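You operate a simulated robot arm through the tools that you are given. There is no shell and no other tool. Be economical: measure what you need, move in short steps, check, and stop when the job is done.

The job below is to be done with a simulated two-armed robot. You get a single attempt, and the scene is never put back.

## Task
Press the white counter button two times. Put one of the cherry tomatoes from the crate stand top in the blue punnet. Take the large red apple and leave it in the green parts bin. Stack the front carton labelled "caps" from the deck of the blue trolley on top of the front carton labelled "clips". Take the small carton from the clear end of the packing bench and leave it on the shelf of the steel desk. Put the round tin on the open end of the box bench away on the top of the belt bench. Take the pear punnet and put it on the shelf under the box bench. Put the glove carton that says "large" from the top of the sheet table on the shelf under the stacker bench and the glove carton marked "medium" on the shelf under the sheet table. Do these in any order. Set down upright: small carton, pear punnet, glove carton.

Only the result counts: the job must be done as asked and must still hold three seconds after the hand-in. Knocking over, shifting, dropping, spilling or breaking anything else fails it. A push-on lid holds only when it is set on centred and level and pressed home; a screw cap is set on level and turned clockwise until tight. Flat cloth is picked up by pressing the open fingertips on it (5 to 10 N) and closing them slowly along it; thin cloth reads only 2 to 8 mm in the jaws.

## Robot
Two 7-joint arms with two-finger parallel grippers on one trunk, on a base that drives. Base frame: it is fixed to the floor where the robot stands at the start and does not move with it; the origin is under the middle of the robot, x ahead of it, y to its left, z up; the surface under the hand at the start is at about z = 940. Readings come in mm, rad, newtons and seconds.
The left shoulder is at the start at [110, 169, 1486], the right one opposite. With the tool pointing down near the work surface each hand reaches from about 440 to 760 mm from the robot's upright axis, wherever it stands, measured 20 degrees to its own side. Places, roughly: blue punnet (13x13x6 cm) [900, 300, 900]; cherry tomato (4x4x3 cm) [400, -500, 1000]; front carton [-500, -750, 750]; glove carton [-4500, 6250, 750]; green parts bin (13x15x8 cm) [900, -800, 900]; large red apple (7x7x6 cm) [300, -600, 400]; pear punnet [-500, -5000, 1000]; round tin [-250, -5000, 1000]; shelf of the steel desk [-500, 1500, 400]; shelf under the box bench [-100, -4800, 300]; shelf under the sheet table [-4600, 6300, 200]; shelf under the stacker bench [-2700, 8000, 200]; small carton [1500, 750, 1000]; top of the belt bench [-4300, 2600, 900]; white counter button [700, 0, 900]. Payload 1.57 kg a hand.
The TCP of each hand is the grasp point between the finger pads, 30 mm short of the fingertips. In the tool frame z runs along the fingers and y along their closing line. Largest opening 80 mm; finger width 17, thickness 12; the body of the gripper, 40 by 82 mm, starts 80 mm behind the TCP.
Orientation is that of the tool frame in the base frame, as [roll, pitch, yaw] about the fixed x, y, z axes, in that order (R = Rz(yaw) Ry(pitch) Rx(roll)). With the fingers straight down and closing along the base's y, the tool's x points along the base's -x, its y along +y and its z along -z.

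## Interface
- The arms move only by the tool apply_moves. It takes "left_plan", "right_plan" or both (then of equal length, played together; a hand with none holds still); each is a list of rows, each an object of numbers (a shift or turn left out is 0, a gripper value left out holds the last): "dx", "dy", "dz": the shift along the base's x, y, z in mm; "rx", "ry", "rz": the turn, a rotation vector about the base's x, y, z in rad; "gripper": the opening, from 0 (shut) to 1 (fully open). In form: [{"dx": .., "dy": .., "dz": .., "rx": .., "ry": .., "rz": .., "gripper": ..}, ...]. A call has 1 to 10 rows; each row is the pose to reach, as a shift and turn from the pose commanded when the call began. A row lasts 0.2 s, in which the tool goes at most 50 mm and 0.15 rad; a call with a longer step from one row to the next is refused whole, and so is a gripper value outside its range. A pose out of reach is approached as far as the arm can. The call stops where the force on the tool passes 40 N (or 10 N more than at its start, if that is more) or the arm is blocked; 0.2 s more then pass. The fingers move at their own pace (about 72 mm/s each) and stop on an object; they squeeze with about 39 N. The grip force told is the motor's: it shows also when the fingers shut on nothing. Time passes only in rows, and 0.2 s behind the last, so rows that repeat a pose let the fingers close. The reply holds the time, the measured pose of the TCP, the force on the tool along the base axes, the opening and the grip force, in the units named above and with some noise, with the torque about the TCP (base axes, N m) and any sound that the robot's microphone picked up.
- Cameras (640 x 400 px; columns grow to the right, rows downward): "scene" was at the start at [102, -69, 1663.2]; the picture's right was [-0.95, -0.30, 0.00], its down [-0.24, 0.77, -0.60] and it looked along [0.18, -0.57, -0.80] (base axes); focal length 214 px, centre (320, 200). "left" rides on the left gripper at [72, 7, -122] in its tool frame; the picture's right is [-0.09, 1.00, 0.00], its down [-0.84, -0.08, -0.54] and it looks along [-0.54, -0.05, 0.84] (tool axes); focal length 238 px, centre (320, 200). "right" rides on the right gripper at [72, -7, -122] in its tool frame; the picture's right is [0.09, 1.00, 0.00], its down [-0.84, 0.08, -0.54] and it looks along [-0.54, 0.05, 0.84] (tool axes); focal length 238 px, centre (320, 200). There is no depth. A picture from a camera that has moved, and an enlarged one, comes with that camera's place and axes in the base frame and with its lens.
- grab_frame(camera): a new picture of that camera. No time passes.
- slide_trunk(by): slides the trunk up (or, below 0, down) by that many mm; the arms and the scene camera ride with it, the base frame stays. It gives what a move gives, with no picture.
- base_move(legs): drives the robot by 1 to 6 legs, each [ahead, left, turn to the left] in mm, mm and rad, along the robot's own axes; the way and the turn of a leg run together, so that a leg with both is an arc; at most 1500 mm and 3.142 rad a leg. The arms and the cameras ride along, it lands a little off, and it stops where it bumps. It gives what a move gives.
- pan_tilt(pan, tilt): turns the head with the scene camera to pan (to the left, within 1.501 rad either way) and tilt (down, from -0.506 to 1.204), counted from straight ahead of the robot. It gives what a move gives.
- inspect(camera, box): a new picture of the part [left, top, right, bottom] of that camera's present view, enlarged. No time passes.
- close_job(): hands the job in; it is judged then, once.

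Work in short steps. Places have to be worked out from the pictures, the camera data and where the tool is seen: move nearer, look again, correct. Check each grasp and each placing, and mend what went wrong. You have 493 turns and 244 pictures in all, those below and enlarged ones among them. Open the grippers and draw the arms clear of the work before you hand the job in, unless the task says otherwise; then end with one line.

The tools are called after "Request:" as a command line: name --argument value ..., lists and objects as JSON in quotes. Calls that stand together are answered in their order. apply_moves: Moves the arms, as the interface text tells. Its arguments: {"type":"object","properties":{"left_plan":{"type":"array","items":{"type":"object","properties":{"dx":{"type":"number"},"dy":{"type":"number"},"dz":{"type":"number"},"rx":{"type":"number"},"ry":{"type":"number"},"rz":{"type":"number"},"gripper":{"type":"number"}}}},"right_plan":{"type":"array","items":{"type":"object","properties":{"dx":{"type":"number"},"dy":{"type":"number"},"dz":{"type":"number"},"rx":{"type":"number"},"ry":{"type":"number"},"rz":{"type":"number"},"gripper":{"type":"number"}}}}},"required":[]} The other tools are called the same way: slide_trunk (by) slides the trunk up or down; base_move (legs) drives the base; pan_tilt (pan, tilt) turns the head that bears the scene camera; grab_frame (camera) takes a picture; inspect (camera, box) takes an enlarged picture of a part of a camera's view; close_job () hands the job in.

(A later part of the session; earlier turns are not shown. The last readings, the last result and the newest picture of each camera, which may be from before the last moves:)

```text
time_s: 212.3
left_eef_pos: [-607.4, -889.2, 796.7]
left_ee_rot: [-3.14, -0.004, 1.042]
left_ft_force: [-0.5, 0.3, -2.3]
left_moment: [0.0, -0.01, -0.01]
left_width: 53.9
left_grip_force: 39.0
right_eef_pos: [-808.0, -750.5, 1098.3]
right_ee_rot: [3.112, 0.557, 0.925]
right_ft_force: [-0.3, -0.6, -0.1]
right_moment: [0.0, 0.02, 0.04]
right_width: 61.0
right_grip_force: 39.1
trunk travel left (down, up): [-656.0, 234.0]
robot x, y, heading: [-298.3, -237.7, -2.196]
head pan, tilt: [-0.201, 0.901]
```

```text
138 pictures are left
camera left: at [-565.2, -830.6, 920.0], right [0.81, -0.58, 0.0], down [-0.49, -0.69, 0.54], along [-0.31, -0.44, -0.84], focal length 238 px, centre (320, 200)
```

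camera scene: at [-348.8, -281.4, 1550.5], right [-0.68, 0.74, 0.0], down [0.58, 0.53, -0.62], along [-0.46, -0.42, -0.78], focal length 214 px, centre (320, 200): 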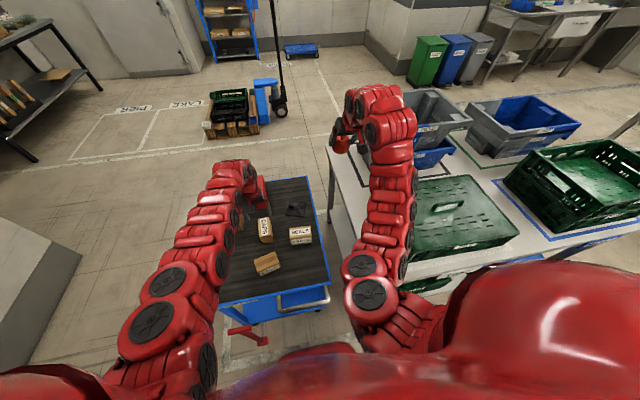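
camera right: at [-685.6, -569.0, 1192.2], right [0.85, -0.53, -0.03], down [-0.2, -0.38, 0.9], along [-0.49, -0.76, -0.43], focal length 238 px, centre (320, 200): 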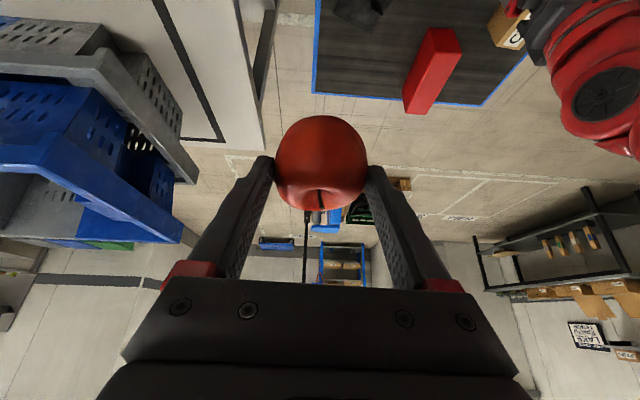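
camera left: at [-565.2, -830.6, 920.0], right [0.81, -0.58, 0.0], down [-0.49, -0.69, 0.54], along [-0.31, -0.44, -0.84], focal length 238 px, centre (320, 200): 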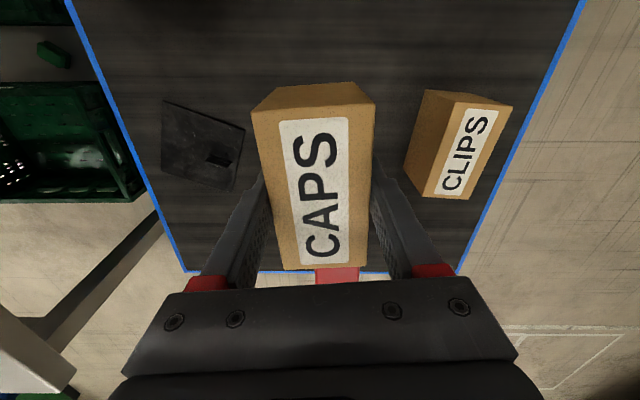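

CLIPS' top centre works out at (-496, -997), long axis at -128°. I creep 40 mm ahead, then swing CAPS over it, turning -0.14 rad.

Request:
base_move --legs '[[40, 0, 0]]'

Request:
apply_moves --left_plan '[{"dx": 30, "dy": -15, "rz": -0.04}, {"dx": 62, "dy": -33, "rz": -0.08}, {"dx": 94, "dy": -52, "rz": -0.12}, {"dx": 134, "dy": -74, "rz": -0.14}]'

Request:
grab_frame --camera "left"

```text
time_s: 213.2
left_eef_pos: [-629.3, -920.3, 799.8]
left_ee_rot: [-3.14, -0.005, 1.042]
left_ft_force: [-0.6, 0.8, -2.1]
left_moment: [0.02, 0.01, 0.0]
left_width: 53.7
left_grip_force: 39.5
right_eef_pos: [-828.8, -780.8, 1099.2]
right_ee_rot: [3.114, 0.557, 0.928]
right_ft_force: [0.1, -0.1, -1.6]
right_moment: [0.01, -0.01, 0.02]
right_width: 61.1
right_grip_force: 38.9
trunk travel left (down, up): [-656.0, 234.0]
robot x, y, heading: [-320.2, -272.8, -2.193]
head pan, tilt: [-0.201, 0.901]
```

```text
time_s: 214.2
left_eef_pos: [-494.6, -993.3, 799.0]
left_ee_rot: [-3.138, -0.003, 0.9]
left_ft_force: [0.1, -0.1, -2.0]
left_moment: [0.02, 0.01, -0.01]
left_width: 53.8
left_grip_force: 38.7
right_eef_pos: [-829.3, -782.2, 1098.1]
right_ee_rot: [3.115, 0.556, 0.927]
right_ft_force: [0.4, -0.3, -1.5]
right_moment: [0.02, 0.01, -0.03]
right_width: 61.0
right_grip_force: 38.8
trunk travel left (down, up): [-656.0, 234.0]
robot x, y, heading: [-325.2, -269.8, -2.196]
head pan, tilt: [-0.201, 0.901]
```

```text
137 pictures are left
camera left: at [-445.3, -942.3, 920.6], right [0.72, -0.69, 0.0], down [-0.58, -0.61, 0.54], along [-0.37, -0.39, -0.84], focal length 238 px, centre (320, 200)
```

left: 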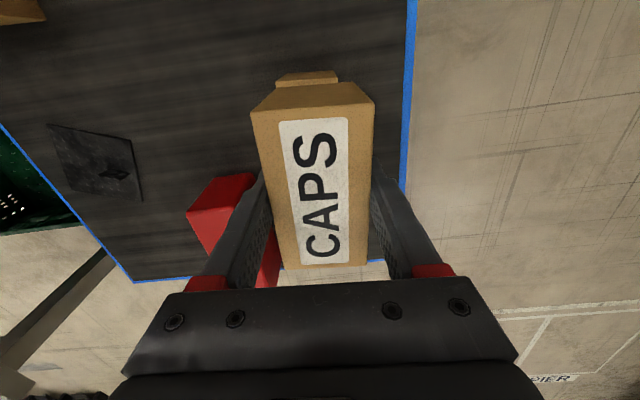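

CLIPS' near edge shows about 7 mm to the image's left, so I correct and lower the trunk 35 mm.

Request:
apply_moves --left_plan '[{"dx": -4, "dy": 4.5}]'

Request:
slide_trunk --by -35

Request:
grab_frame --camera "left"

Request:
pan_tilt --pan 0.25 --tilt 0.85

Request:
grab_frame --camera "scene"

```text
time_s: 214.6
left_eef_pos: [-499.6, -988.0, 797.5]
left_ee_rot: [-3.138, -0.004, 0.9]
left_ft_force: [-1.0, -0.1, -2.1]
left_moment: [-0.03, 0.0, 0.0]
left_width: 53.9
left_grip_force: 39.0
right_eef_pos: [-829.7, -781.0, 1097.3]
right_ee_rot: [3.114, 0.557, 0.926]
right_ft_force: [0.7, -0.6, -0.4]
right_moment: [0.0, 0.0, 0.0]
right_width: 61.3
right_grip_force: 38.7
trunk travel left (down, up): [-656.0, 234.0]
robot x, y, heading: [-321.2, -269.9, -2.198]
head pan, tilt: [-0.201, 0.901]
```

```text
time_s: 215.4
left_eef_pos: [-500.3, -987.9, 763.4]
left_ee_rot: [-3.141, -0.003, 0.902]
left_ft_force: [-0.6, -0.6, -2.2]
left_moment: [0.01, -0.01, 0.02]
left_width: 53.8
left_grip_force: 39.5
right_eef_pos: [-831.4, -781.1, 1063.4]
right_ee_rot: [3.113, 0.556, 0.928]
right_ft_force: [0.6, 0.3, -1.1]
right_moment: [0.02, 0.0, -0.04]
right_width: 61.1
right_grip_force: 38.8
trunk travel left (down, up): [-621.0, 269.0]
robot x, y, heading: [-321.1, -270.6, -2.202]
head pan, tilt: [-0.201, 0.901]
```

```text
136 pictures are left
camera left: at [-450.6, -937.1, 885.2], right [0.72, -0.69, 0.0], down [-0.58, -0.61, 0.54], along [-0.37, -0.39, -0.84], focal length 238 px, centre (320, 200)
```

left: 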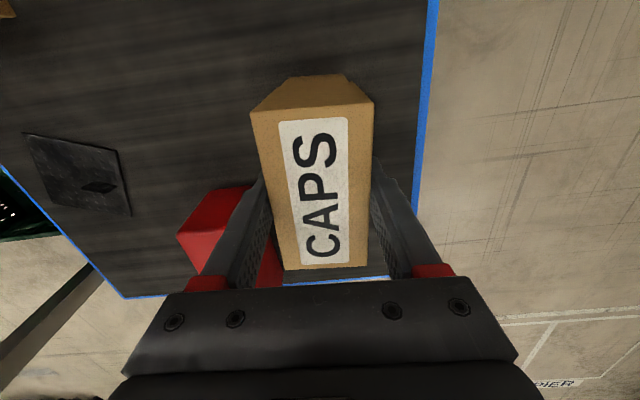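

```text
time_s: 216.3
left_eef_pos: [-499.5, -989.0, 762.2]
left_ee_rot: [-3.141, -0.005, 0.901]
left_ft_force: [0.1, 0.5, -2.4]
left_moment: [0.01, -0.02, -0.03]
left_width: 53.6
left_grip_force: 38.9
right_eef_pos: [-829.1, -781.7, 1062.9]
right_ee_rot: [3.114, 0.556, 0.928]
right_ft_force: [0.1, 0.3, -1.0]
right_moment: [0.01, -0.04, -0.05]
right_width: 61.1
right_grip_force: 39.1
trunk travel left (down, up): [-621.0, 269.0]
robot x, y, heading: [-322.3, -268.7, -2.198]
head pan, tilt: [0.25, 0.85]
```

```text
135 pictures are left
camera scene: at [-399.1, -409.0, 1490.4], right [-0.93, 0.37, 0.0], down [0.28, 0.7, -0.66], along [-0.24, -0.61, -0.75], focal length 214 px, centre (320, 200)
```

scene: 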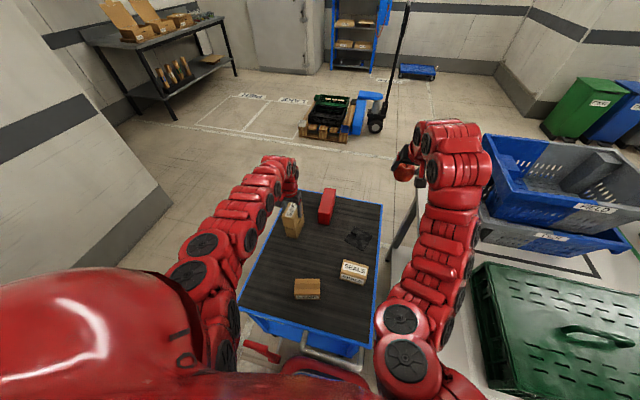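

Request:
inspect --camera "scene" --box '[250, 170, 370, 270]'

```text
4.00 times, centred on (310, 220) of scene
camera zoom: at [-399.1, -409.0, 1490.4], right [-0.93, 0.37, 0.0], down [0.28, 0.7, -0.66], along [-0.24, -0.61, -0.75], focal length 858 px, centre (360, 120)
```

zoom: 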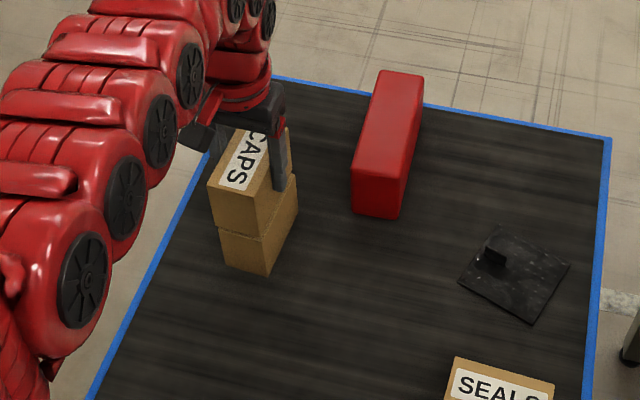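

The scene view shows CAPS just above CLIPS, off by about 5 mm. I correct by dx -6 and lower in small steps to touch.

Request:
apply_moves --left_plan '[{"dx": -6, "dy": 0, "dz": 0}, {"dx": -6, "dy": 0, "dz": -3}, {"dx": -6, "dz": -6}, {"dx": -6, "dz": -8}, {"dx": -6, "dz": -10}, {"dx": -6, "dz": -12}]'

Request:
inspect --camera "scene" --box '[250, 170, 370, 270]'

```text
time_s: 217.7
left_eef_pos: [-504.6, -988.0, 753.6]
left_ee_rot: [3.14, 0.002, 0.902]
left_ft_force: [-0.4, -0.2, 21.2]
left_moment: [0.88, -0.78, 0.01]
left_width: 53.9
left_grip_force: 38.7
right_eef_pos: [-829.4, -779.8, 1064.3]
right_ee_rot: [3.114, 0.559, 0.926]
right_ft_force: [-1.1, 0.3, -0.9]
right_moment: [-0.03, 0.0, 0.01]
right_width: 61.2
right_grip_force: 38.9
trunk travel left (down, up): [-621.0, 269.0]
robot x, y, heading: [-319.0, -272.2, -2.196]
head pan, tilt: [0.25, 0.85]
```

```text
4.00 times, centred on (310, 220) of scene
camera zoom: at [-398.4, -405.9, 1491.2], right [-0.93, 0.37, 0.0], down [0.28, 0.7, -0.66], along [-0.24, -0.61, -0.75], focal length 858 px, centre (360, 120)
```

zoom: 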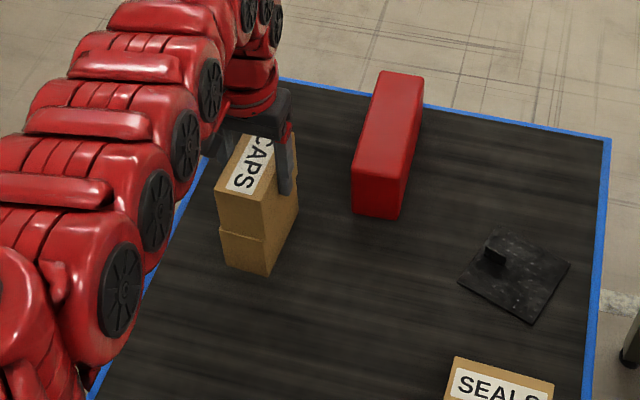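

CAPS rests on CLIPS, nicely aligned. I release and rise with the trunk.

Request:
apply_moves --left_plan '[{"dz": 2}, {"dz": 2, "gripper": 0.8}, {"dz": 2, "gripper": 0.9}, {"dz": 15}, {"dz": 40}]'

Request:
slide_trunk --by 250

Request:
inspect --camera "scene" --box '[250, 170, 370, 270]'

Request:
grab_frame --camera "left"

```text
time_s: 218.9
left_eef_pos: [-506.6, -987.7, 790.1]
left_ee_rot: [-3.14, -0.007, 0.903]
left_ft_force: [0.4, -0.5, 0.8]
left_moment: [0.03, -0.01, 0.02]
left_width: 72.0
left_grip_force: 0.1
right_eef_pos: [-830.3, -781.0, 1063.2]
right_ee_rot: [3.113, 0.557, 0.927]
right_ft_force: [-0.3, 0.0, -1.5]
right_moment: [0.02, -0.01, -0.01]
right_width: 61.4
right_grip_force: 38.9
trunk travel left (down, up): [-621.0, 269.0]
robot x, y, heading: [-322.6, -270.4, -2.198]
head pan, tilt: [0.25, 0.85]
```

```text
time_s: 221.5
left_eef_pos: [-507.6, -987.9, 1038.6]
left_ee_rot: [-3.141, -0.004, 0.901]
left_ft_force: [0.2, 0.3, -0.5]
left_moment: [-0.01, 0.0, -0.02]
left_width: 71.9
left_grip_force: 0.2
right_eef_pos: [-829.9, -781.4, 1313.0]
right_ee_rot: [3.114, 0.556, 0.925]
right_ft_force: [0.0, 0.0, -0.4]
right_moment: [0.0, 0.01, 0.01]
right_width: 61.3
right_grip_force: 39.1
trunk travel left (down, up): [-871.0, 19.0]
robot x, y, heading: [-320.7, -273.7, -2.197]
head pan, tilt: [0.25, 0.85]
```

```text
4.00 times, centred on (310, 220) of scene
camera zoom: at [-399.0, -409.0, 1740.4], right [-0.93, 0.37, 0.0], down [0.28, 0.7, -0.66], along [-0.24, -0.61, -0.75], focal length 858 px, centre (360, 120)
```

zoom: 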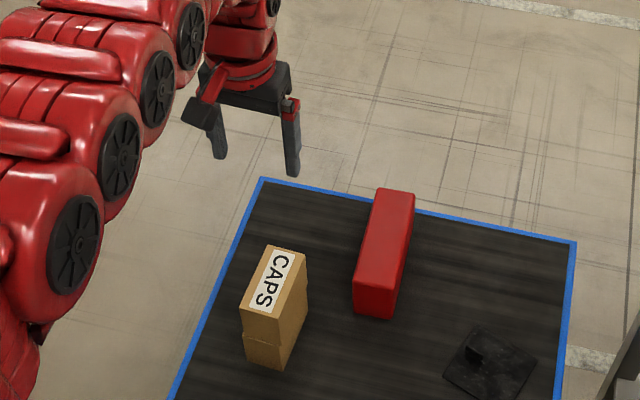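

```text
131 pictures are left
camera left: at [-458.1, -937.0, 1161.7], right [0.72, -0.69, 0.0], down [-0.58, -0.61, 0.54], along [-0.37, -0.39, -0.84], focal length 238 px, centre (320, 200)
```

left: 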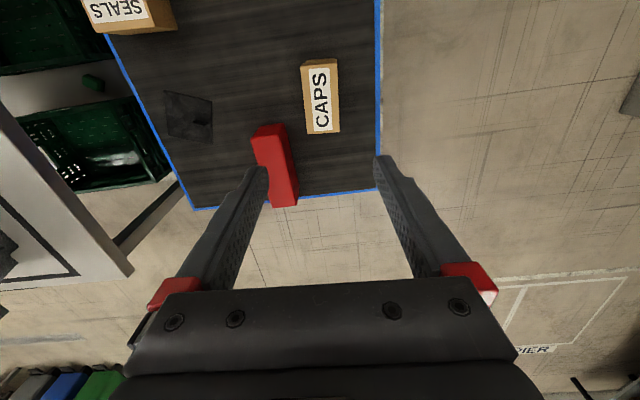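

The stack stands. Now I take the apple around the LAKE table: first back off, then strafe right along the corridor.

Request:
apply_moves --left_plan '[{"dz": 45}, {"dz": 90}, {"dz": 135}, {"dz": 170}]'

Request:
base_move --legs '[[-560, 0, 0], [0, -1000, 0]]'

Request:
pan_tilt --pan -0.9 --tilt 0.5

Request:
grab_frame --camera "scene"

```text
time_s: 222.5
left_eef_pos: [-508.5, -987.2, 1211.0]
left_ee_rot: [-3.14, -0.004, 0.902]
left_ft_force: [-0.3, 0.1, -0.6]
left_moment: [0.02, -0.02, 0.0]
left_width: 71.9
left_grip_force: 0.1
right_eef_pos: [-831.3, -780.2, 1313.3]
right_ee_rot: [3.113, 0.557, 0.927]
right_ft_force: [-0.4, 0.3, -2.2]
right_moment: [0.02, 0.0, 0.01]
right_width: 61.6
right_grip_force: 39.3
trunk travel left (down, up): [-871.0, 19.0]
robot x, y, heading: [-323.8, -276.0, -2.198]
head pan, tilt: [0.25, 0.85]
```

```text
time_s: 230.5
left_eef_pos: [-995.0, 64.0, 1208.4]
left_ee_rot: [-3.139, -0.006, 0.881]
left_ft_force: [0.3, -0.2, 0.1]
left_moment: [0.0, 0.0, 0.01]
left_width: 72.0
left_grip_force: 0.0
right_eef_pos: [-1312.5, 279.2, 1313.0]
right_ee_rot: [3.115, 0.557, 0.909]
right_ft_force: [-0.1, 0.0, -0.7]
right_moment: [0.02, -0.02, -0.01]
right_width: 61.0
right_grip_force: 39.1
trunk travel left (down, up): [-871.0, 19.0]
robot x, y, heading: [-792.9, 776.2, -2.219]
head pan, tilt: [0.25, 0.85]
```

```text
time_s: 231.8
left_eef_pos: [-994.0, 65.1, 1209.1]
left_ee_rot: [-3.142, -0.006, 0.882]
left_ft_force: [-1.1, 0.2, 0.3]
left_moment: [-0.02, -0.01, 0.01]
left_width: 71.9
left_grip_force: 0.0
right_eef_pos: [-1313.3, 279.1, 1312.8]
right_ee_rot: [3.115, 0.556, 0.906]
right_ft_force: [-0.1, -0.5, -0.8]
right_moment: [0.05, -0.03, 0.04]
right_width: 61.3
right_grip_force: 39.0
trunk travel left (down, up): [-871.0, 19.0]
robot x, y, heading: [-796.9, 781.5, -2.222]
head pan, tilt: [-0.901, 0.499]
```

```text
130 pictures are left
camera scene: at [-934.9, 712.9, 1770.4], right [-0.02, 1.0, 0.0], down [0.48, 0.01, -0.88], along [-0.88, -0.02, -0.48], focal length 214 px, centre (320, 200)
```

scene: 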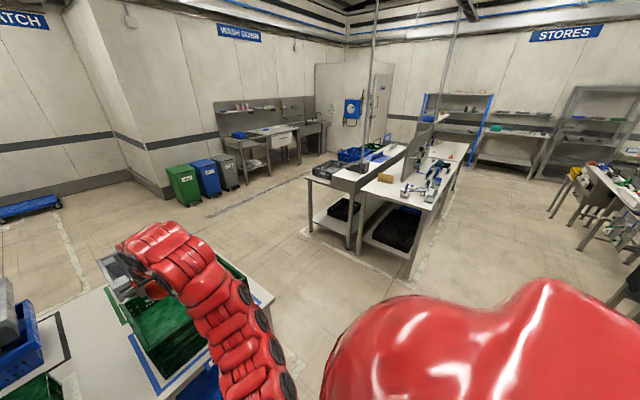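

The way round the LAKE table's right end is wide and clear. I continue right 1120 mm, then ahead past the table.

Request:
base_move --legs '[[0, -1120, 0.014], [1500, 0, 0], [950, 0, 0]]'

Request:
pan_tilt --pan 0.9 --tilt 0.45

Request:
grab_frame --camera "scene"

```text
time_s: 249.3
left_eef_pos: [-3379.4, -1243.0, 1210.0]
left_ee_rot: [-3.14, -0.004, 0.888]
left_ft_force: [0.3, 0.1, 0.5]
left_moment: [0.0, 0.0, 0.01]
left_width: 71.8
left_grip_force: 0.0
right_eef_pos: [-3698.7, -1030.3, 1314.0]
right_ee_rot: [3.112, 0.557, 0.912]
right_ft_force: [-0.6, 0.3, -1.9]
right_moment: [-0.01, 0.02, -0.02]
right_width: 61.0
right_grip_force: 39.3
trunk travel left (down, up): [-871.0, 19.0]
robot x, y, heading: [-3183.8, -530.3, -2.212]
head pan, tilt: [-0.901, 0.499]
```

```text
time_s: 251.1
left_eef_pos: [-3380.8, -1243.8, 1209.5]
left_ee_rot: [-3.139, -0.005, 0.885]
left_ft_force: [-1.0, 0.3, -0.7]
left_moment: [-0.02, 0.03, 0.02]
left_width: 72.0
left_grip_force: 0.0
right_eef_pos: [-3698.0, -1031.3, 1313.1]
right_ee_rot: [3.113, 0.557, 0.91]
right_ft_force: [-0.1, 0.5, -0.6]
right_moment: [0.01, -0.04, 0.02]
right_width: 61.1
right_grip_force: 38.9
trunk travel left (down, up): [-871.0, 19.0]
robot x, y, heading: [-3186.4, -530.1, -2.211]
head pan, tilt: [0.901, 0.45]
```

```text
129 pictures are left
camera scene: at [-3208.6, -681.4, 1774.9], right [-0.97, -0.26, 0.0], down [-0.11, 0.42, -0.9], along [0.23, -0.87, -0.44], focal length 214 px, centre (320, 200)
```

scene: 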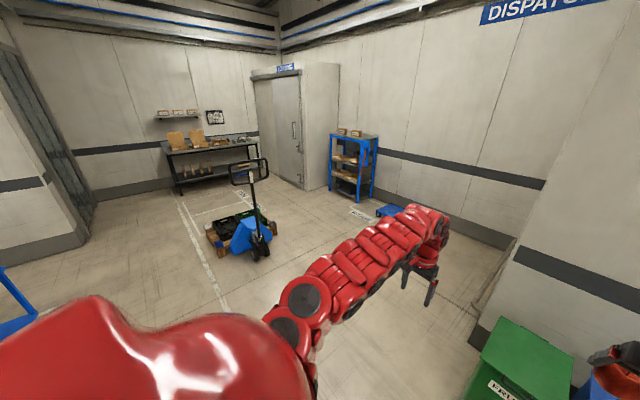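

The area is clear. I turn around to face back (+u) and strafe right toward the counter's right end.

Request:
base_move --legs '[[0, 0, 1.57], [0, 0, 1.577], [0, -1500, 0], [0, -1000, 0]]'

Request:
pan_tilt --pan -0.3 --tilt 0.5

Request:
grab_frame --camera "scene"

```text
time_s: 271.0
left_eef_pos: [-974.8, -1359.9, 1209.8]
left_ee_rot: [-3.139, -0.006, -2.274]
left_ft_force: [-0.5, 0.0, 0.4]
left_moment: [-0.01, 0.06, 0.01]
left_width: 72.2
left_grip_force: 0.1
right_eef_pos: [-659.9, -1578.3, 1313.1]
right_ee_rot: [3.114, 0.558, -2.249]
right_ft_force: [-0.4, 0.4, -2.1]
right_moment: [-0.02, 0.01, 0.0]
right_width: 61.2
right_grip_force: 39.3
trunk travel left (down, up): [-871.0, 19.0]
robot x, y, heading: [-1184.2, -2070.4, 0.911]
head pan, tilt: [0.901, 0.45]
```

```text
time_s: 272.4
left_eef_pos: [-974.8, -1360.2, 1210.0]
left_ee_rot: [-3.138, -0.005, -2.273]
left_ft_force: [0.4, -0.2, -0.1]
left_moment: [-0.01, -0.01, -0.01]
left_width: 72.0
left_grip_force: 0.0
right_eef_pos: [-659.6, -1579.2, 1314.5]
right_ee_rot: [3.113, 0.558, -2.25]
right_ft_force: [0.0, -0.6, -1.1]
right_moment: [-0.02, 0.0, 0.01]
right_width: 61.0
right_grip_force: 38.7
trunk travel left (down, up): [-871.0, 19.0]
robot x, y, heading: [-1184.3, -2068.9, 0.905]
head pan, tilt: [-0.3, 0.499]
```

```text
128 pictures are left
camera scene: at [-1061.6, -1953.2, 1770.5], right [0.57, -0.82, 0.0], down [-0.39, -0.27, -0.88], along [0.72, 0.5, -0.48], focal length 214 px, centre (320, 200)
```

scene: 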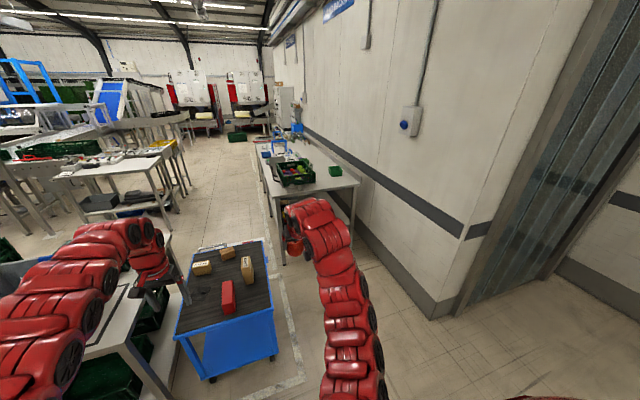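

The counter's right end and the green bin (857, -823) are in view, and the way is open. I drive right 680 mm, then ahead 1400 mm.

Request:
base_move --legs '[[0, -660, 0.025], [1400, 0, 0]]'

Request:
apply_moves --right_plan '[{"rx": -0.11, "ry": 0.083}, {"rx": -0.22, "ry": 0.165}, {"rx": -0.33, "ry": 0.248}, {"rx": -0.44, "ry": 0.33}]'

Request:
pan_tilt --pan -0.1 --tilt 0.8

Request:
grab_frame --camera "scene"

Request:
grab_frame --camera "right"

```text
time_s: 282.5
left_eef_pos: [334.5, -623.3, 1210.5]
left_ee_rot: [-3.138, -0.005, -2.24]
left_ft_force: [0.1, 0.3, -1.1]
left_moment: [-0.02, 0.0, 0.0]
left_width: 72.2
left_grip_force: 0.1
right_eef_pos: [655.7, -831.7, 1313.7]
right_ee_rot: [3.114, 0.556, -2.214]
right_ft_force: [-0.2, 0.9, 0.0]
right_moment: [0.01, 0.04, 0.01]
right_width: 61.2
right_grip_force: 38.6
trunk travel left (down, up): [-871.0, 19.0]
robot x, y, heading: [150.6, -1341.7, 0.945]
head pan, tilt: [-0.3, 0.499]
```

```text
time_s: 283.5
left_eef_pos: [333.4, -624.3, 1208.2]
left_ee_rot: [-3.14, -0.005, -2.236]
left_ft_force: [0.0, 0.0, -0.4]
left_moment: [0.01, 0.0, -0.03]
left_width: 71.9
left_grip_force: 0.0
right_eef_pos: [656.2, -830.7, 1312.4]
right_ee_rot: [3.114, 0.003, -2.208]
right_ft_force: [0.0, 0.6, -0.7]
right_moment: [-0.04, 0.01, 0.02]
right_width: 61.0
right_grip_force: 39.1
trunk travel left (down, up): [-871.0, 19.0]
robot x, y, heading: [147.4, -1345.0, 0.949]
head pan, tilt: [-0.3, 0.499]
```

```text
time_s: 284.3
left_eef_pos: [334.0, -623.3, 1209.3]
left_ee_rot: [-3.138, -0.005, -2.239]
left_ft_force: [-1.2, 0.1, 0.8]
left_moment: [-0.04, -0.03, 0.01]
left_width: 71.9
left_grip_force: 0.0
right_eef_pos: [655.7, -831.1, 1312.6]
right_ee_rot: [3.115, 0.006, -2.215]
right_ft_force: [-0.6, -0.3, -1.0]
right_moment: [0.03, 0.0, 0.01]
right_width: 61.0
right_grip_force: 38.8
trunk travel left (down, up): [-871.0, 19.0]
robot x, y, heading: [147.1, -1338.9, 0.94]
head pan, tilt: [-0.099, 0.799]
```

```text
127 pictures are left
camera scene: at [247.9, -1213.7, 1744.6], right [0.75, -0.66, 0.0], down [-0.48, -0.54, -0.7], along [0.46, 0.52, -0.72], focal length 214 px, centre (320, 200)
```

scene: 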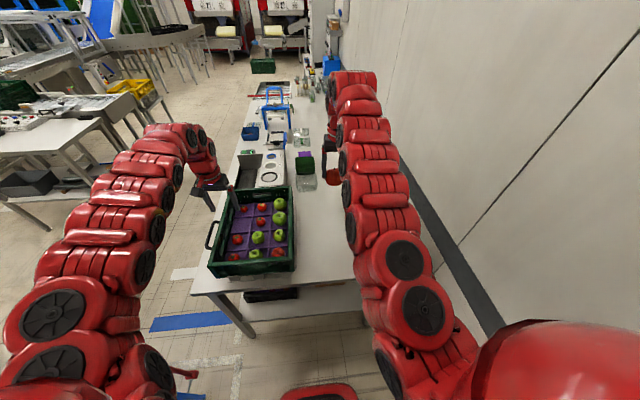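

```text
126 pictures are left
camera right: at [620.9, -895.4, 1434.0], right [-0.85, 0.52, 0.03], down [0.45, 0.7, 0.55], along [0.27, 0.48, -0.83], focal length 238 px, centre (320, 200)
```

right: 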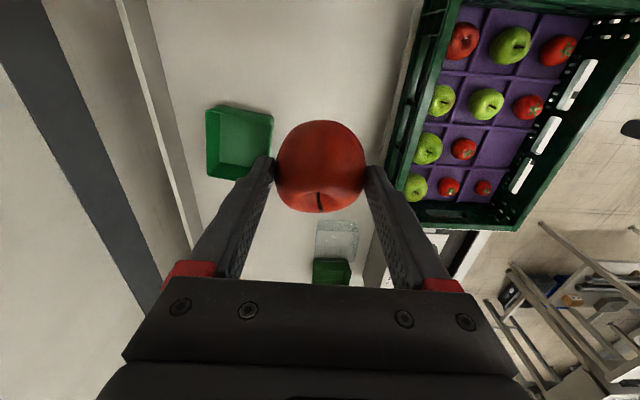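

The bin is at (858, -823). I drive ahead 125 mm and right 110 mm, bringing the hand close over it.

Request:
base_move --legs '[[125, -110, 0]]'

Request:
grab_frame --camera "right"

```text
time_s: 285.8
left_eef_pos: [494.5, -587.0, 1210.8]
left_ee_rot: [-3.139, -0.002, -2.241]
left_ft_force: [-0.6, -0.7, 0.0]
left_moment: [0.01, -0.03, 0.0]
left_width: 71.9
left_grip_force: 0.1
right_eef_pos: [814.9, -796.4, 1314.8]
right_ee_rot: [3.114, 0.008, -2.216]
right_ft_force: [-0.3, 0.3, -0.6]
right_moment: [-0.03, -0.02, -0.01]
right_width: 61.0
right_grip_force: 39.3
trunk travel left (down, up): [-871.0, 19.0]
robot x, y, heading: [310.8, -1304.6, 0.943]
head pan, tilt: [-0.099, 0.799]
```

```text
125 pictures are left
camera right: at [780.7, -860.3, 1435.4], right [-0.85, 0.52, 0.03], down [0.45, 0.7, 0.55], along [0.27, 0.48, -0.83], focal length 238 px, centre (320, 200)
```

right: 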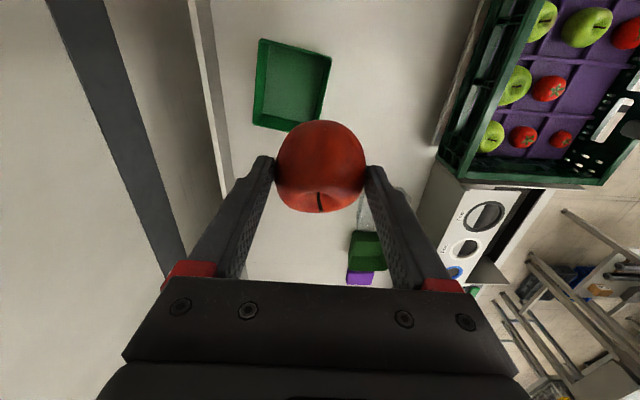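

I fine-align over (854, -823), raise the left hand to keep it above the crate, and lower the trunk 150 mm.

Request:
apply_moves --left_plan '[{"dx": -8, "dy": 20, "dz": 40}, {"dx": -8, "dy": 40, "dz": 80}, {"dx": -8, "dy": 40, "dz": 120}]' --right_plan '[{"dx": 13, "dy": -9, "dz": -40}, {"dx": 26, "dy": -18, "dz": -80}, {"dx": 39, "dy": -27, "dz": -120}]'

Request:
slide_trunk --by -120

Request:
grab_frame --camera "right"

```text
time_s: 286.6
left_eef_pos: [488.5, -576.0, 1309.1]
left_ee_rot: [-3.139, -0.006, -2.242]
left_ft_force: [-0.2, -0.4, 0.6]
left_moment: [0.01, -0.05, 0.04]
left_width: 71.9
left_grip_force: 0.1
left hand out of reach, approached as far as the arm can: row 2, 3
right_eef_pos: [857.5, -823.8, 1192.8]
right_ee_rot: [3.114, 0.008, -2.218]
right_ft_force: [0.5, 0.0, -1.1]
right_moment: [-0.02, -0.02, -0.03]
right_width: 61.2
right_grip_force: 39.0
trunk travel left (down, up): [-871.0, 19.0]
robot x, y, heading: [311.7, -1306.2, 0.945]
head pan, tilt: [-0.099, 0.799]
```

```text
time_s: 288.1
left_eef_pos: [489.1, -573.8, 1188.8]
left_ee_rot: [-3.139, -0.004, -2.24]
left_ft_force: [0.0, -0.3, 0.0]
left_moment: [-0.04, -0.01, 0.0]
left_width: 71.8
left_grip_force: 0.1
right_eef_pos: [857.8, -823.3, 1072.5]
right_ee_rot: [3.115, 0.007, -2.218]
right_ft_force: [0.0, 0.4, -1.5]
right_moment: [0.01, -0.03, 0.03]
right_width: 61.1
right_grip_force: 38.9
trunk travel left (down, up): [-751.0, 139.0]
robot x, y, heading: [311.3, -1305.3, 0.941]
head pan, tilt: [-0.099, 0.799]
```

```text
124 pictures are left
camera right: at [823.1, -886.9, 1193.5], right [-0.85, 0.52, 0.03], down [0.45, 0.7, 0.55], along [0.27, 0.48, -0.83], focal length 238 px, centre (320, 200)
```

right: 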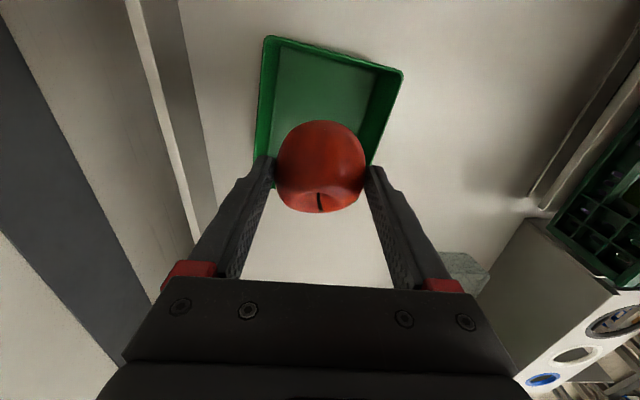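

The bin rim centre refines to (840, -836). I shift there and look once more before lowering.

Request:
apply_moves --right_plan '[{"dx": -9, "dy": -6, "dz": -20, "rz": -0.05}, {"dx": -17, "dy": -13, "dz": -40, "rz": -0.1}]'

Request:
grab_frame --camera "right"

```text
time_s: 288.7
left_eef_pos: [489.2, -575.1, 1188.5]
left_ee_rot: [-3.141, -0.004, -2.239]
left_ft_force: [-0.2, 0.6, 0.5]
left_moment: [-0.02, -0.01, 0.03]
left_width: 71.9
left_grip_force: 0.0
right_eef_pos: [841.8, -836.3, 1032.5]
right_ee_rot: [3.113, 0.01, -2.316]
right_ft_force: [0.6, -0.2, -1.0]
right_moment: [-0.01, 0.03, 0.02]
right_width: 61.1
right_grip_force: 38.8
trunk travel left (down, up): [-751.0, 139.0]
robot x, y, heading: [312.9, -1306.9, 0.941]
head pan, tilt: [-0.099, 0.799]
```

```text
123 pictures are left
camera right: at [801.3, -897.1, 1153.9], right [-0.79, 0.61, 0.03], down [0.52, 0.65, 0.55], along [0.32, 0.45, -0.83], focal length 238 px, centre (320, 200)
```

right: 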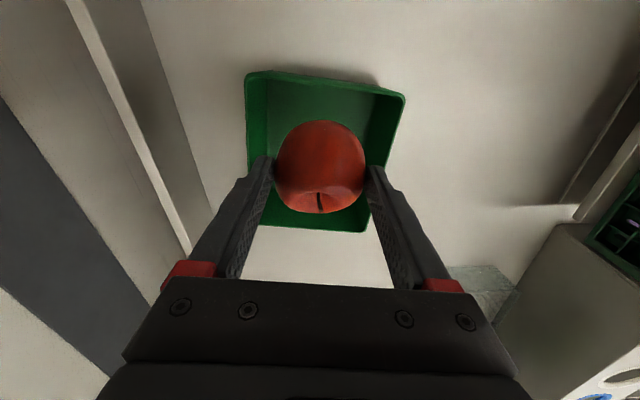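

Centred over the bin. I lower the apple in.

Request:
apply_moves --right_plan '[{"dz": -30}, {"dz": -50}, {"dz": -56}, {"dz": -62}, {"dz": -68}, {"dz": -74}, {"dz": -80}]'

Request:
grab_frame --camera "right"

```text
time_s: 290.3
left_eef_pos: [489.4, -575.0, 1187.6]
left_ee_rot: [-3.137, -0.007, -2.242]
left_ft_force: [-0.4, -0.7, -0.3]
left_moment: [-0.02, -0.04, 0.0]
left_width: 72.1
left_grip_force: 0.0
right_eef_pos: [841.1, -835.1, 953.5]
right_ee_rot: [3.114, 0.008, -2.317]
right_ft_force: [-0.2, 0.3, -0.7]
right_moment: [-0.01, 0.0, 0.01]
right_width: 61.3
right_grip_force: 38.7
trunk travel left (down, up): [-751.0, 139.0]
robot x, y, heading: [309.8, -1301.5, 0.942]
head pan, tilt: [-0.099, 0.799]
```

```text
122 pictures are left
camera right: at [799.7, -895.8, 1073.6], right [-0.79, 0.61, 0.03], down [0.52, 0.65, 0.55], along [0.32, 0.45, -0.83], focal length 238 px, centre (320, 200)
```

right: 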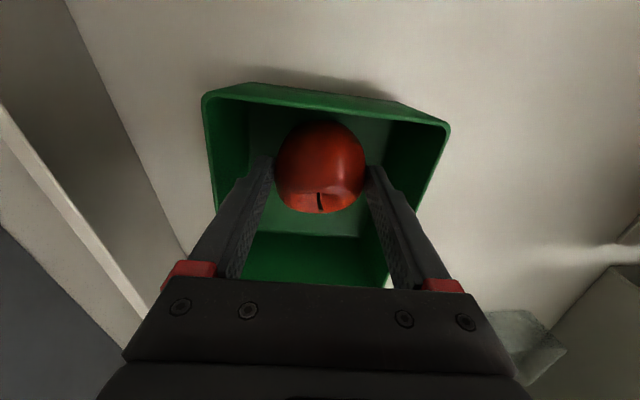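

Inside the bin and still free. I continue to the floor in small steps.

Request:
apply_moves --right_plan '[{"dz": -5}, {"dz": -10}, {"dz": -14}, {"dz": -18}, {"dz": -21}, {"dz": -24}]'

```text
time_s: 291.3
left_eef_pos: [487.8, -577.9, 1188.9]
left_ee_rot: [-3.138, -0.005, -2.24]
left_ft_force: [-0.3, 0.3, 0.3]
left_moment: [0.01, 0.04, 0.02]
left_width: 72.2
left_grip_force: 0.1
right_eef_pos: [843.3, -834.3, 943.7]
right_ee_rot: [3.113, 0.024, -2.32]
right_ft_force: [-4.6, -7.0, 26.2]
right_moment: [0.02, 0.28, 0.09]
right_width: 61.7
right_grip_force: 39.4
trunk travel left (down, up): [-751.0, 139.0]
robot x, y, heading: [309.6, -1302.2, 0.942]
head pan, tilt: [-0.099, 0.799]
stopped in row 5 (right hand): the force on the tool passed its limit at 41 N (the readings are from after the stop); the commanded pose is now the measured one
```

The apple touches the bin floor. I release and rise.

Request:
apply_moves --right_plan '[{"dz": 3}, {"dz": 3, "gripper": 0.85}, {"dz": 3, "gripper": 0.9}, {"dz": 30, "gripper": 0.9}, {"dz": 75}, {"dz": 120}, {"dz": 160}]'

Request:
grab_frame --camera "right"

```text
time_s: 292.9
left_eef_pos: [488.3, -574.2, 1188.7]
left_ee_rot: [-3.139, -0.005, -2.241]
left_ft_force: [-0.7, -0.6, -0.1]
left_moment: [0.01, 0.0, 0.0]
left_width: 72.0
left_grip_force: 0.1
right_eef_pos: [843.1, -835.4, 1098.9]
right_ee_rot: [3.113, 0.015, -2.32]
right_ft_force: [-0.7, 0.3, 0.2]
right_moment: [-0.02, 0.01, 0.02]
right_width: 71.9
right_grip_force: 0.0
trunk travel left (down, up): [-751.0, 139.0]
robot x, y, heading: [310.3, -1302.8, 0.94]
head pan, tilt: [-0.099, 0.799]
```

```text
121 pictures are left
camera right: at [801.2, -895.7, 1219.5], right [-0.79, 0.61, 0.03], down [0.52, 0.65, 0.56], along [0.32, 0.46, -0.83], focal length 238 px, centre (320, 200)
```

right: 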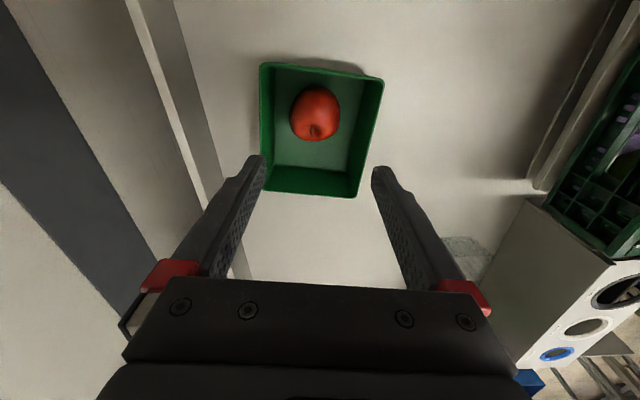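

The apple is in the green bin. Next is the box bench near (-250, -5000). I raise the trunk, back out from the counter and turn toward it.

Request:
slide_trunk --by 130

Request:
base_move --legs '[[-1500, 0, 0], [0, 0, -1.25], [0, 0, -1.26]]'

Request:
pan_tilt --pan 0 --tilt 0.35

Request:
grab_frame --camera "scene"

```text
time_s: 294.5
left_eef_pos: [489.0, -574.3, 1318.7]
left_ee_rot: [-3.138, -0.005, -2.242]
left_ft_force: [-0.1, 0.3, 1.0]
left_moment: [0.0, 0.01, 0.0]
left_width: 71.9
left_grip_force: 0.0
right_eef_pos: [844.8, -834.2, 1229.4]
right_ee_rot: [3.114, 0.017, -2.32]
right_ft_force: [0.3, 0.1, 0.1]
right_moment: [0.03, -0.02, -0.01]
right_width: 71.9
right_grip_force: 0.1
trunk travel left (down, up): [-881.0, 9.0]
robot x, y, heading: [313.7, -1303.8, 0.942]
head pan, tilt: [-0.099, 0.799]
```

```text
time_s: 308.0
left_eef_pos: [-271.2, -3189.4, 1318.6]
left_ee_rot: [-3.138, -0.006, 1.542]
left_ft_force: [-0.6, -0.5, 0.6]
left_moment: [0.01, -0.02, 0.02]
left_width: 71.7
left_grip_force: 0.0
right_eef_pos: [-710.4, -3193.7, 1227.9]
right_ee_rot: [3.114, 0.018, 1.467]
right_ft_force: [-1.5, -0.3, -0.8]
right_moment: [-0.02, -0.01, 0.0]
right_width: 72.1
right_grip_force: 0.1
trunk travel left (down, up): [-881.0, 9.0]
robot x, y, heading: [-560.7, -2496.8, -1.554]
head pan, tilt: [-0.099, 0.799]
```

```text
time_s: 308.9
left_eef_pos: [-269.7, -3188.2, 1319.0]
left_ee_rot: [-3.138, -0.006, 1.543]
left_ft_force: [-0.4, -0.8, -0.3]
left_moment: [-0.01, 0.02, 0.01]
left_width: 72.0
left_grip_force: 0.1
right_eef_pos: [-710.9, -3191.8, 1228.7]
right_ee_rot: [3.114, 0.017, 1.467]
right_ft_force: [0.1, -2.1, 0.0]
right_moment: [-0.01, -0.01, 0.01]
right_width: 72.2
right_grip_force: 0.1
trunk travel left (down, up): [-881.0, 9.0]
robot x, y, heading: [-566.9, -2500.8, -1.561]
head pan, tilt: [0.0, 0.351]
```

```text
120 pictures are left
camera scene: at [-562.2, -2669.9, 1794.1], right [-1.0, -0.01, 0.0], down [0.0, 0.34, -0.94], along [0.01, -0.94, -0.34], focal length 214 px, centre (320, 200)
```

scene: 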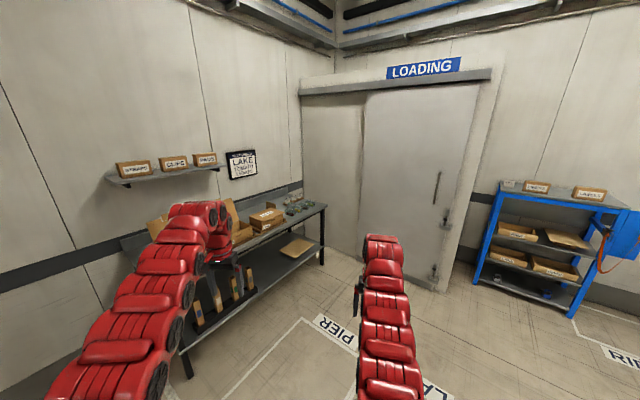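

Request:
inspect --camera "scene" --box '[110, 180, 350, 390]'

```text
1.90 times, centred on (230, 285) of scene
camera zoom: at [-562.2, -2669.9, 1794.1], right [-1.0, -0.01, 0.0], down [0.0, 0.34, -0.94], along [0.01, -0.94, -0.34], focal length 408 px, centre (491, 38)
```

zoom: 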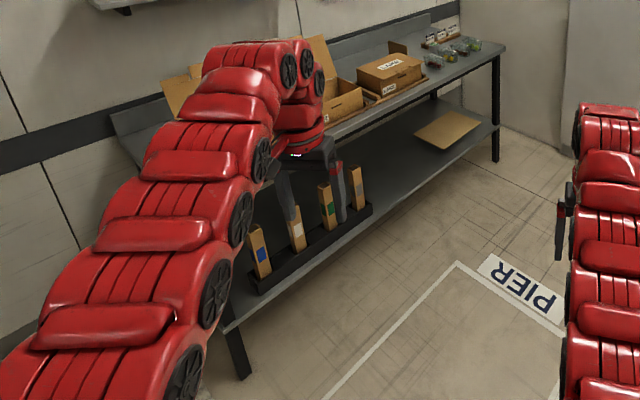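

The box bench's front runs along u at n about 2555, with the fruit punnets at its far end near (-330, -4890). I turn to face it and strafe right toward that end.

Request:
base_move --legs '[[0, 0, 0.925], [0, -1500, 0], [500, -250, 0]]'

Request:
pan_tilt --pan 0 --tilt 0.6

Request:
grab_frame --camera "scene"

```text
time_s: 314.3
left_eef_pos: [-49.2, -3004.5, 1320.9]
left_ee_rot: [-3.141, -0.005, 2.437]
left_ft_force: [0.3, -0.1, 0.5]
left_moment: [0.02, -0.05, -0.01]
left_width: 72.1
left_grip_force: 0.0
right_eef_pos: [-320.6, -3351.1, 1230.3]
right_ee_rot: [3.111, 0.02, 2.36]
right_ft_force: [-0.2, 0.1, 0.6]
right_moment: [0.02, -0.04, 0.0]
right_width: 71.7
right_grip_force: 0.0
trunk travel left (down, up): [-881.0, 9.0]
robot x, y, heading: [-764.1, -2802.1, -0.664]
head pan, tilt: [0.0, 0.351]
stopped in leg 2: the robot was blocked; the commanded pose is now the measured one
```

```text
time_s: 315.1
left_eef_pos: [-43.7, -3007.9, 1316.8]
left_ee_rot: [-3.139, -0.007, 2.436]
left_ft_force: [-0.6, 0.4, -0.5]
left_moment: [0.04, 0.0, 0.02]
left_width: 72.1
left_grip_force: 0.1
right_eef_pos: [-315.3, -3353.3, 1227.2]
right_ee_rot: [3.112, 0.014, 2.361]
right_ft_force: [0.1, 0.0, 0.0]
right_moment: [0.0, 0.01, 0.02]
right_width: 72.2
right_grip_force: 0.0
trunk travel left (down, up): [-881.0, 9.0]
robot x, y, heading: [-769.3, -2804.5, -0.666]
head pan, tilt: [0.0, 0.6]
```

```text
118 pictures are left
camera scene: at [-634.1, -2907.1, 1771.2], right [-0.62, -0.79, 0.0], down [-0.44, 0.35, -0.82], along [0.65, -0.51, -0.57], focal length 214 px, centre (320, 200)
```

scene: 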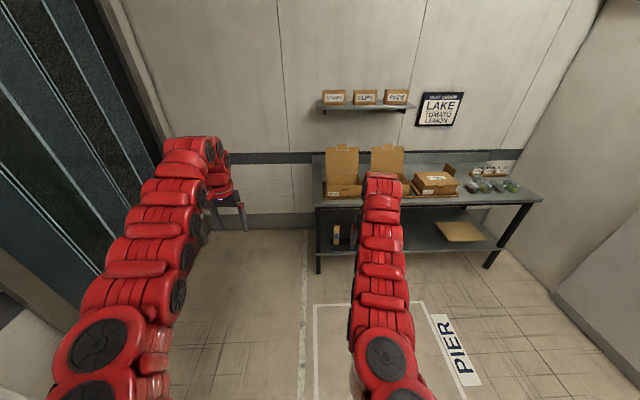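

Blocked on the right after about 360 mm. I look down to the right to see what it is.

Request:
pan_tilt --pan -1.4 --tilt 0.9

Request:
grab_frame --camera "scene"

```text
time_s: 316.6
left_eef_pos: [-44.2, -3005.0, 1318.6]
left_ee_rot: [-3.137, -0.006, 2.438]
left_ft_force: [-0.1, -0.9, 0.2]
left_moment: [0.03, 0.0, 0.01]
left_width: 71.8
left_grip_force: 0.1
right_eef_pos: [-314.8, -3350.3, 1229.0]
right_ee_rot: [3.114, 0.019, 2.36]
right_ft_force: [-0.1, -0.7, 1.3]
right_moment: [0.04, -0.01, -0.03]
right_width: 71.8
right_grip_force: 0.0
trunk travel left (down, up): [-881.0, 9.0]
robot x, y, heading: [-766.9, -2800.9, -0.666]
head pan, tilt: [-1.4, 0.901]
```

```text
117 pictures are left
camera scene: at [-739.7, -2916.0, 1746.7], right [-0.88, 0.47, 0.0], down [0.37, 0.69, -0.62], along [-0.29, -0.55, -0.78], focal length 214 px, centre (320, 200)
```

scene: 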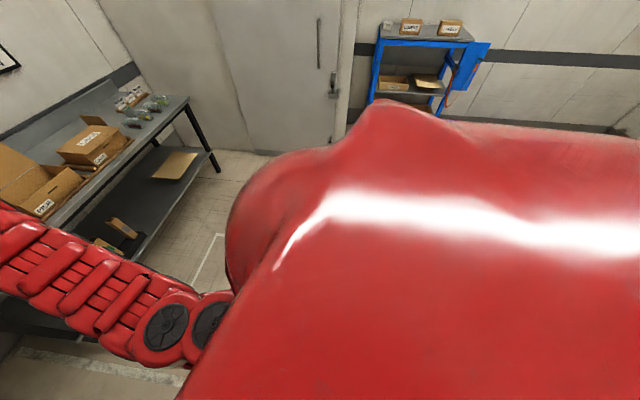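

I step left 150 mm away from it, then turn right to see the obstacle.

Request:
base_move --legs '[[0, 200, 0], [0, 0, -0.9]]'

Request:
pan_tilt --pan -0.3 --tilt 0.75

Request:
grab_frame --camera "scene"

```text
time_s: 320.6
left_eef_pos: [-365.0, -3337.8, 1318.5]
left_ee_rot: [-3.139, -0.005, 1.519]
left_ft_force: [0.6, -0.1, -0.5]
left_moment: [0.04, -0.02, 0.02]
left_width: 72.2
left_grip_force: 0.0
right_eef_pos: [-803.6, -3331.3, 1228.5]
right_ee_rot: [3.115, 0.017, 1.44]
right_ft_force: [0.3, -0.2, 0.1]
right_moment: [0.03, 0.0, 0.0]
right_width: 72.1
right_grip_force: 0.1
trunk travel left (down, up): [-881.0, 9.0]
robot x, y, heading: [-640.0, -2639.0, -1.577]
head pan, tilt: [-1.4, 0.901]
```

```text
time_s: 321.9
left_eef_pos: [-364.2, -3338.5, 1318.2]
left_ee_rot: [-3.139, -0.006, 1.518]
left_ft_force: [-0.4, -0.8, 1.2]
left_moment: [-0.04, -0.03, 0.01]
left_width: 71.9
left_grip_force: 0.1
right_eef_pos: [-804.0, -3331.9, 1228.9]
right_ee_rot: [3.112, 0.017, 1.44]
right_ft_force: [0.4, -0.5, -0.5]
right_moment: [0.02, -0.02, -0.01]
right_width: 72.0
right_grip_force: 0.0
trunk travel left (down, up): [-881.0, 9.0]
robot x, y, heading: [-636.5, -2639.5, -1.588]
head pan, tilt: [-0.3, 0.75]
```

```text
116 pictures are left
camera scene: at [-667.3, -2797.4, 1758.5], right [-0.95, 0.31, 0.0], down [0.21, 0.65, -0.73], along [-0.23, -0.7, -0.68], focal length 214 px, centre (320, 200)
```

scene: 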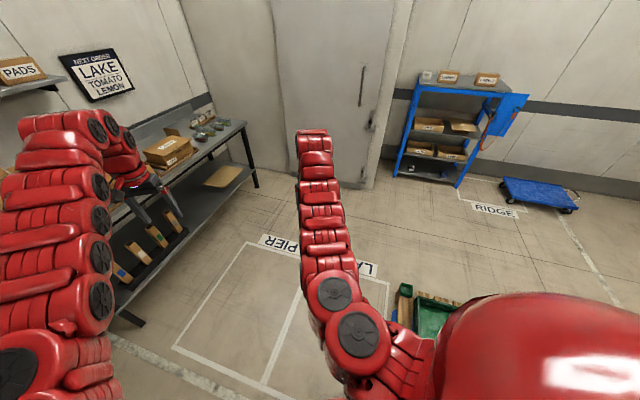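

The pallet with the crate lies to the right (n below about 850). The way straight ahead is free, so I go ahead 1300 mm and turn left to face the bench.

Request:
base_move --legs '[[1300, 0, 0], [0, 0, 0.95]]'

Request:
pan_tilt --pan -0.4 --tilt 0.7

Request:
grab_frame --camera "scene"

```text
time_s: 330.7
left_eef_pos: [58.7, -4113.2, 1317.9]
left_ee_rot: [-3.138, -0.006, 2.44]
left_ft_force: [-0.3, 1.1, 0.3]
left_moment: [0.03, -0.02, 0.0]
left_width: 72.2
left_grip_force: 0.0
right_eef_pos: [-210.5, -4459.8, 1229.4]
right_ee_rot: [3.113, 0.014, 2.363]
right_ft_force: [0.1, 0.4, 0.4]
right_moment: [0.01, -0.02, 0.0]
right_width: 71.7
right_grip_force: 0.1
trunk travel left (down, up): [-881.0, 9.0]
robot x, y, heading: [-661.8, -3910.5, -0.66]
head pan, tilt: [-0.3, 0.75]
```

```text
time_s: 331.4
left_eef_pos: [58.5, -4113.5, 1318.5]
left_ee_rot: [-3.139, -0.008, 2.441]
left_ft_force: [-0.4, -0.1, -0.3]
left_moment: [-0.03, 0.05, 0.02]
left_width: 71.9
left_grip_force: 0.0
right_eef_pos: [-210.0, -4460.4, 1227.8]
right_ee_rot: [3.113, 0.015, 2.363]
right_ft_force: [-0.8, 0.0, 0.4]
right_moment: [0.02, 0.02, 0.0]
right_width: 71.9
right_grip_force: 0.1
trunk travel left (down, up): [-881.0, 9.0]
robot x, y, heading: [-662.1, -3912.6, -0.659]
head pan, tilt: [-0.4, 0.7]
```

```text
115 pictures are left
camera scene: at [-559.0, -4033.9, 1762.8], right [-0.87, -0.49, 0.0], down [-0.32, 0.56, -0.76], along [0.37, -0.67, -0.64], focal length 214 px, centre (320, 200)
```

scene: 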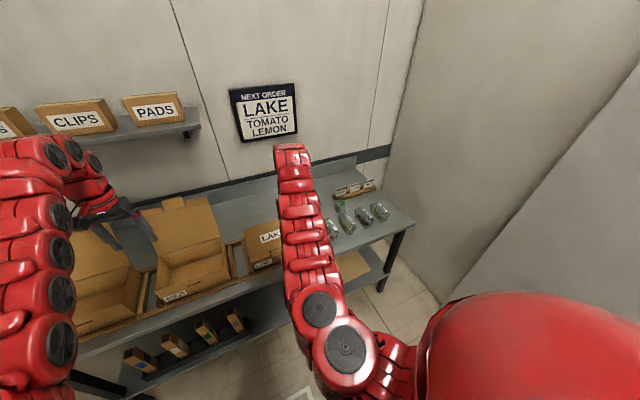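

The punnets are at the bench's right end. I strafe right 420 mm and inspect them.

Request:
base_move --legs '[[0, -420, 0.02]]'

Request:
grab_frame --camera "right"

Request:
grab_frame --camera "scene"

```text
time_s: 334.0
left_eef_pos: [-189.7, -4431.4, 1317.8]
left_ee_rot: [-3.14, -0.006, 2.467]
left_ft_force: [0.1, 0.1, 0.3]
left_moment: [-0.03, 0.01, 0.0]
left_width: 71.9
left_grip_force: 0.1
right_eef_pos: [-451.3, -4784.6, 1227.8]
right_ee_rot: [3.113, 0.015, 2.388]
right_ft_force: [0.1, 0.0, -0.3]
right_moment: [-0.05, 0.01, -0.03]
right_width: 71.8
right_grip_force: 0.1
trunk travel left (down, up): [-881.0, 9.0]
robot x, y, heading: [-924.3, -4249.8, -0.631]
head pan, tilt: [-0.4, 0.7]
```

```text
114 pictures are left
camera right: at [-511.9, -4741.6, 1349.0], right [0.61, 0.79, 0.03], down [0.65, -0.52, 0.56], along [0.45, -0.33, -0.83], focal length 238 px, centre (320, 200)
```

right: 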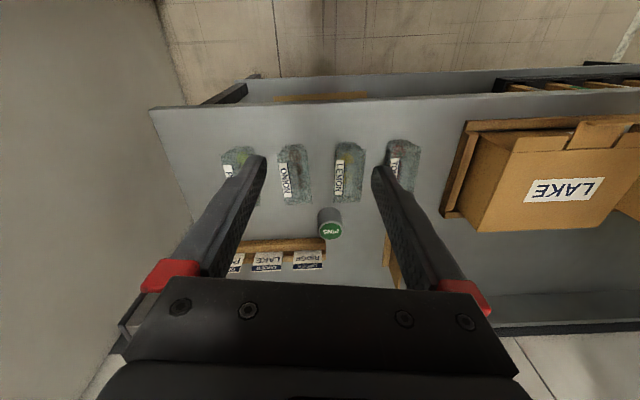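

```text
113 pictures are left
camera scene: at [-810.3, -4367.2, 1762.8], right [-0.86, -0.51, 0.0], down [-0.33, 0.55, -0.77], along [0.39, -0.66, -0.64], focal length 214 px, centre (320, 200)
```

scene: 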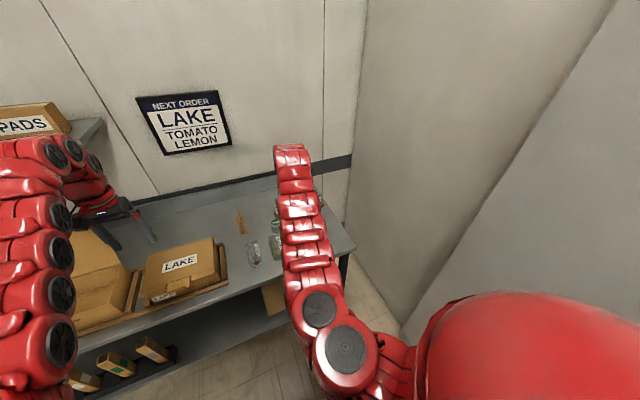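

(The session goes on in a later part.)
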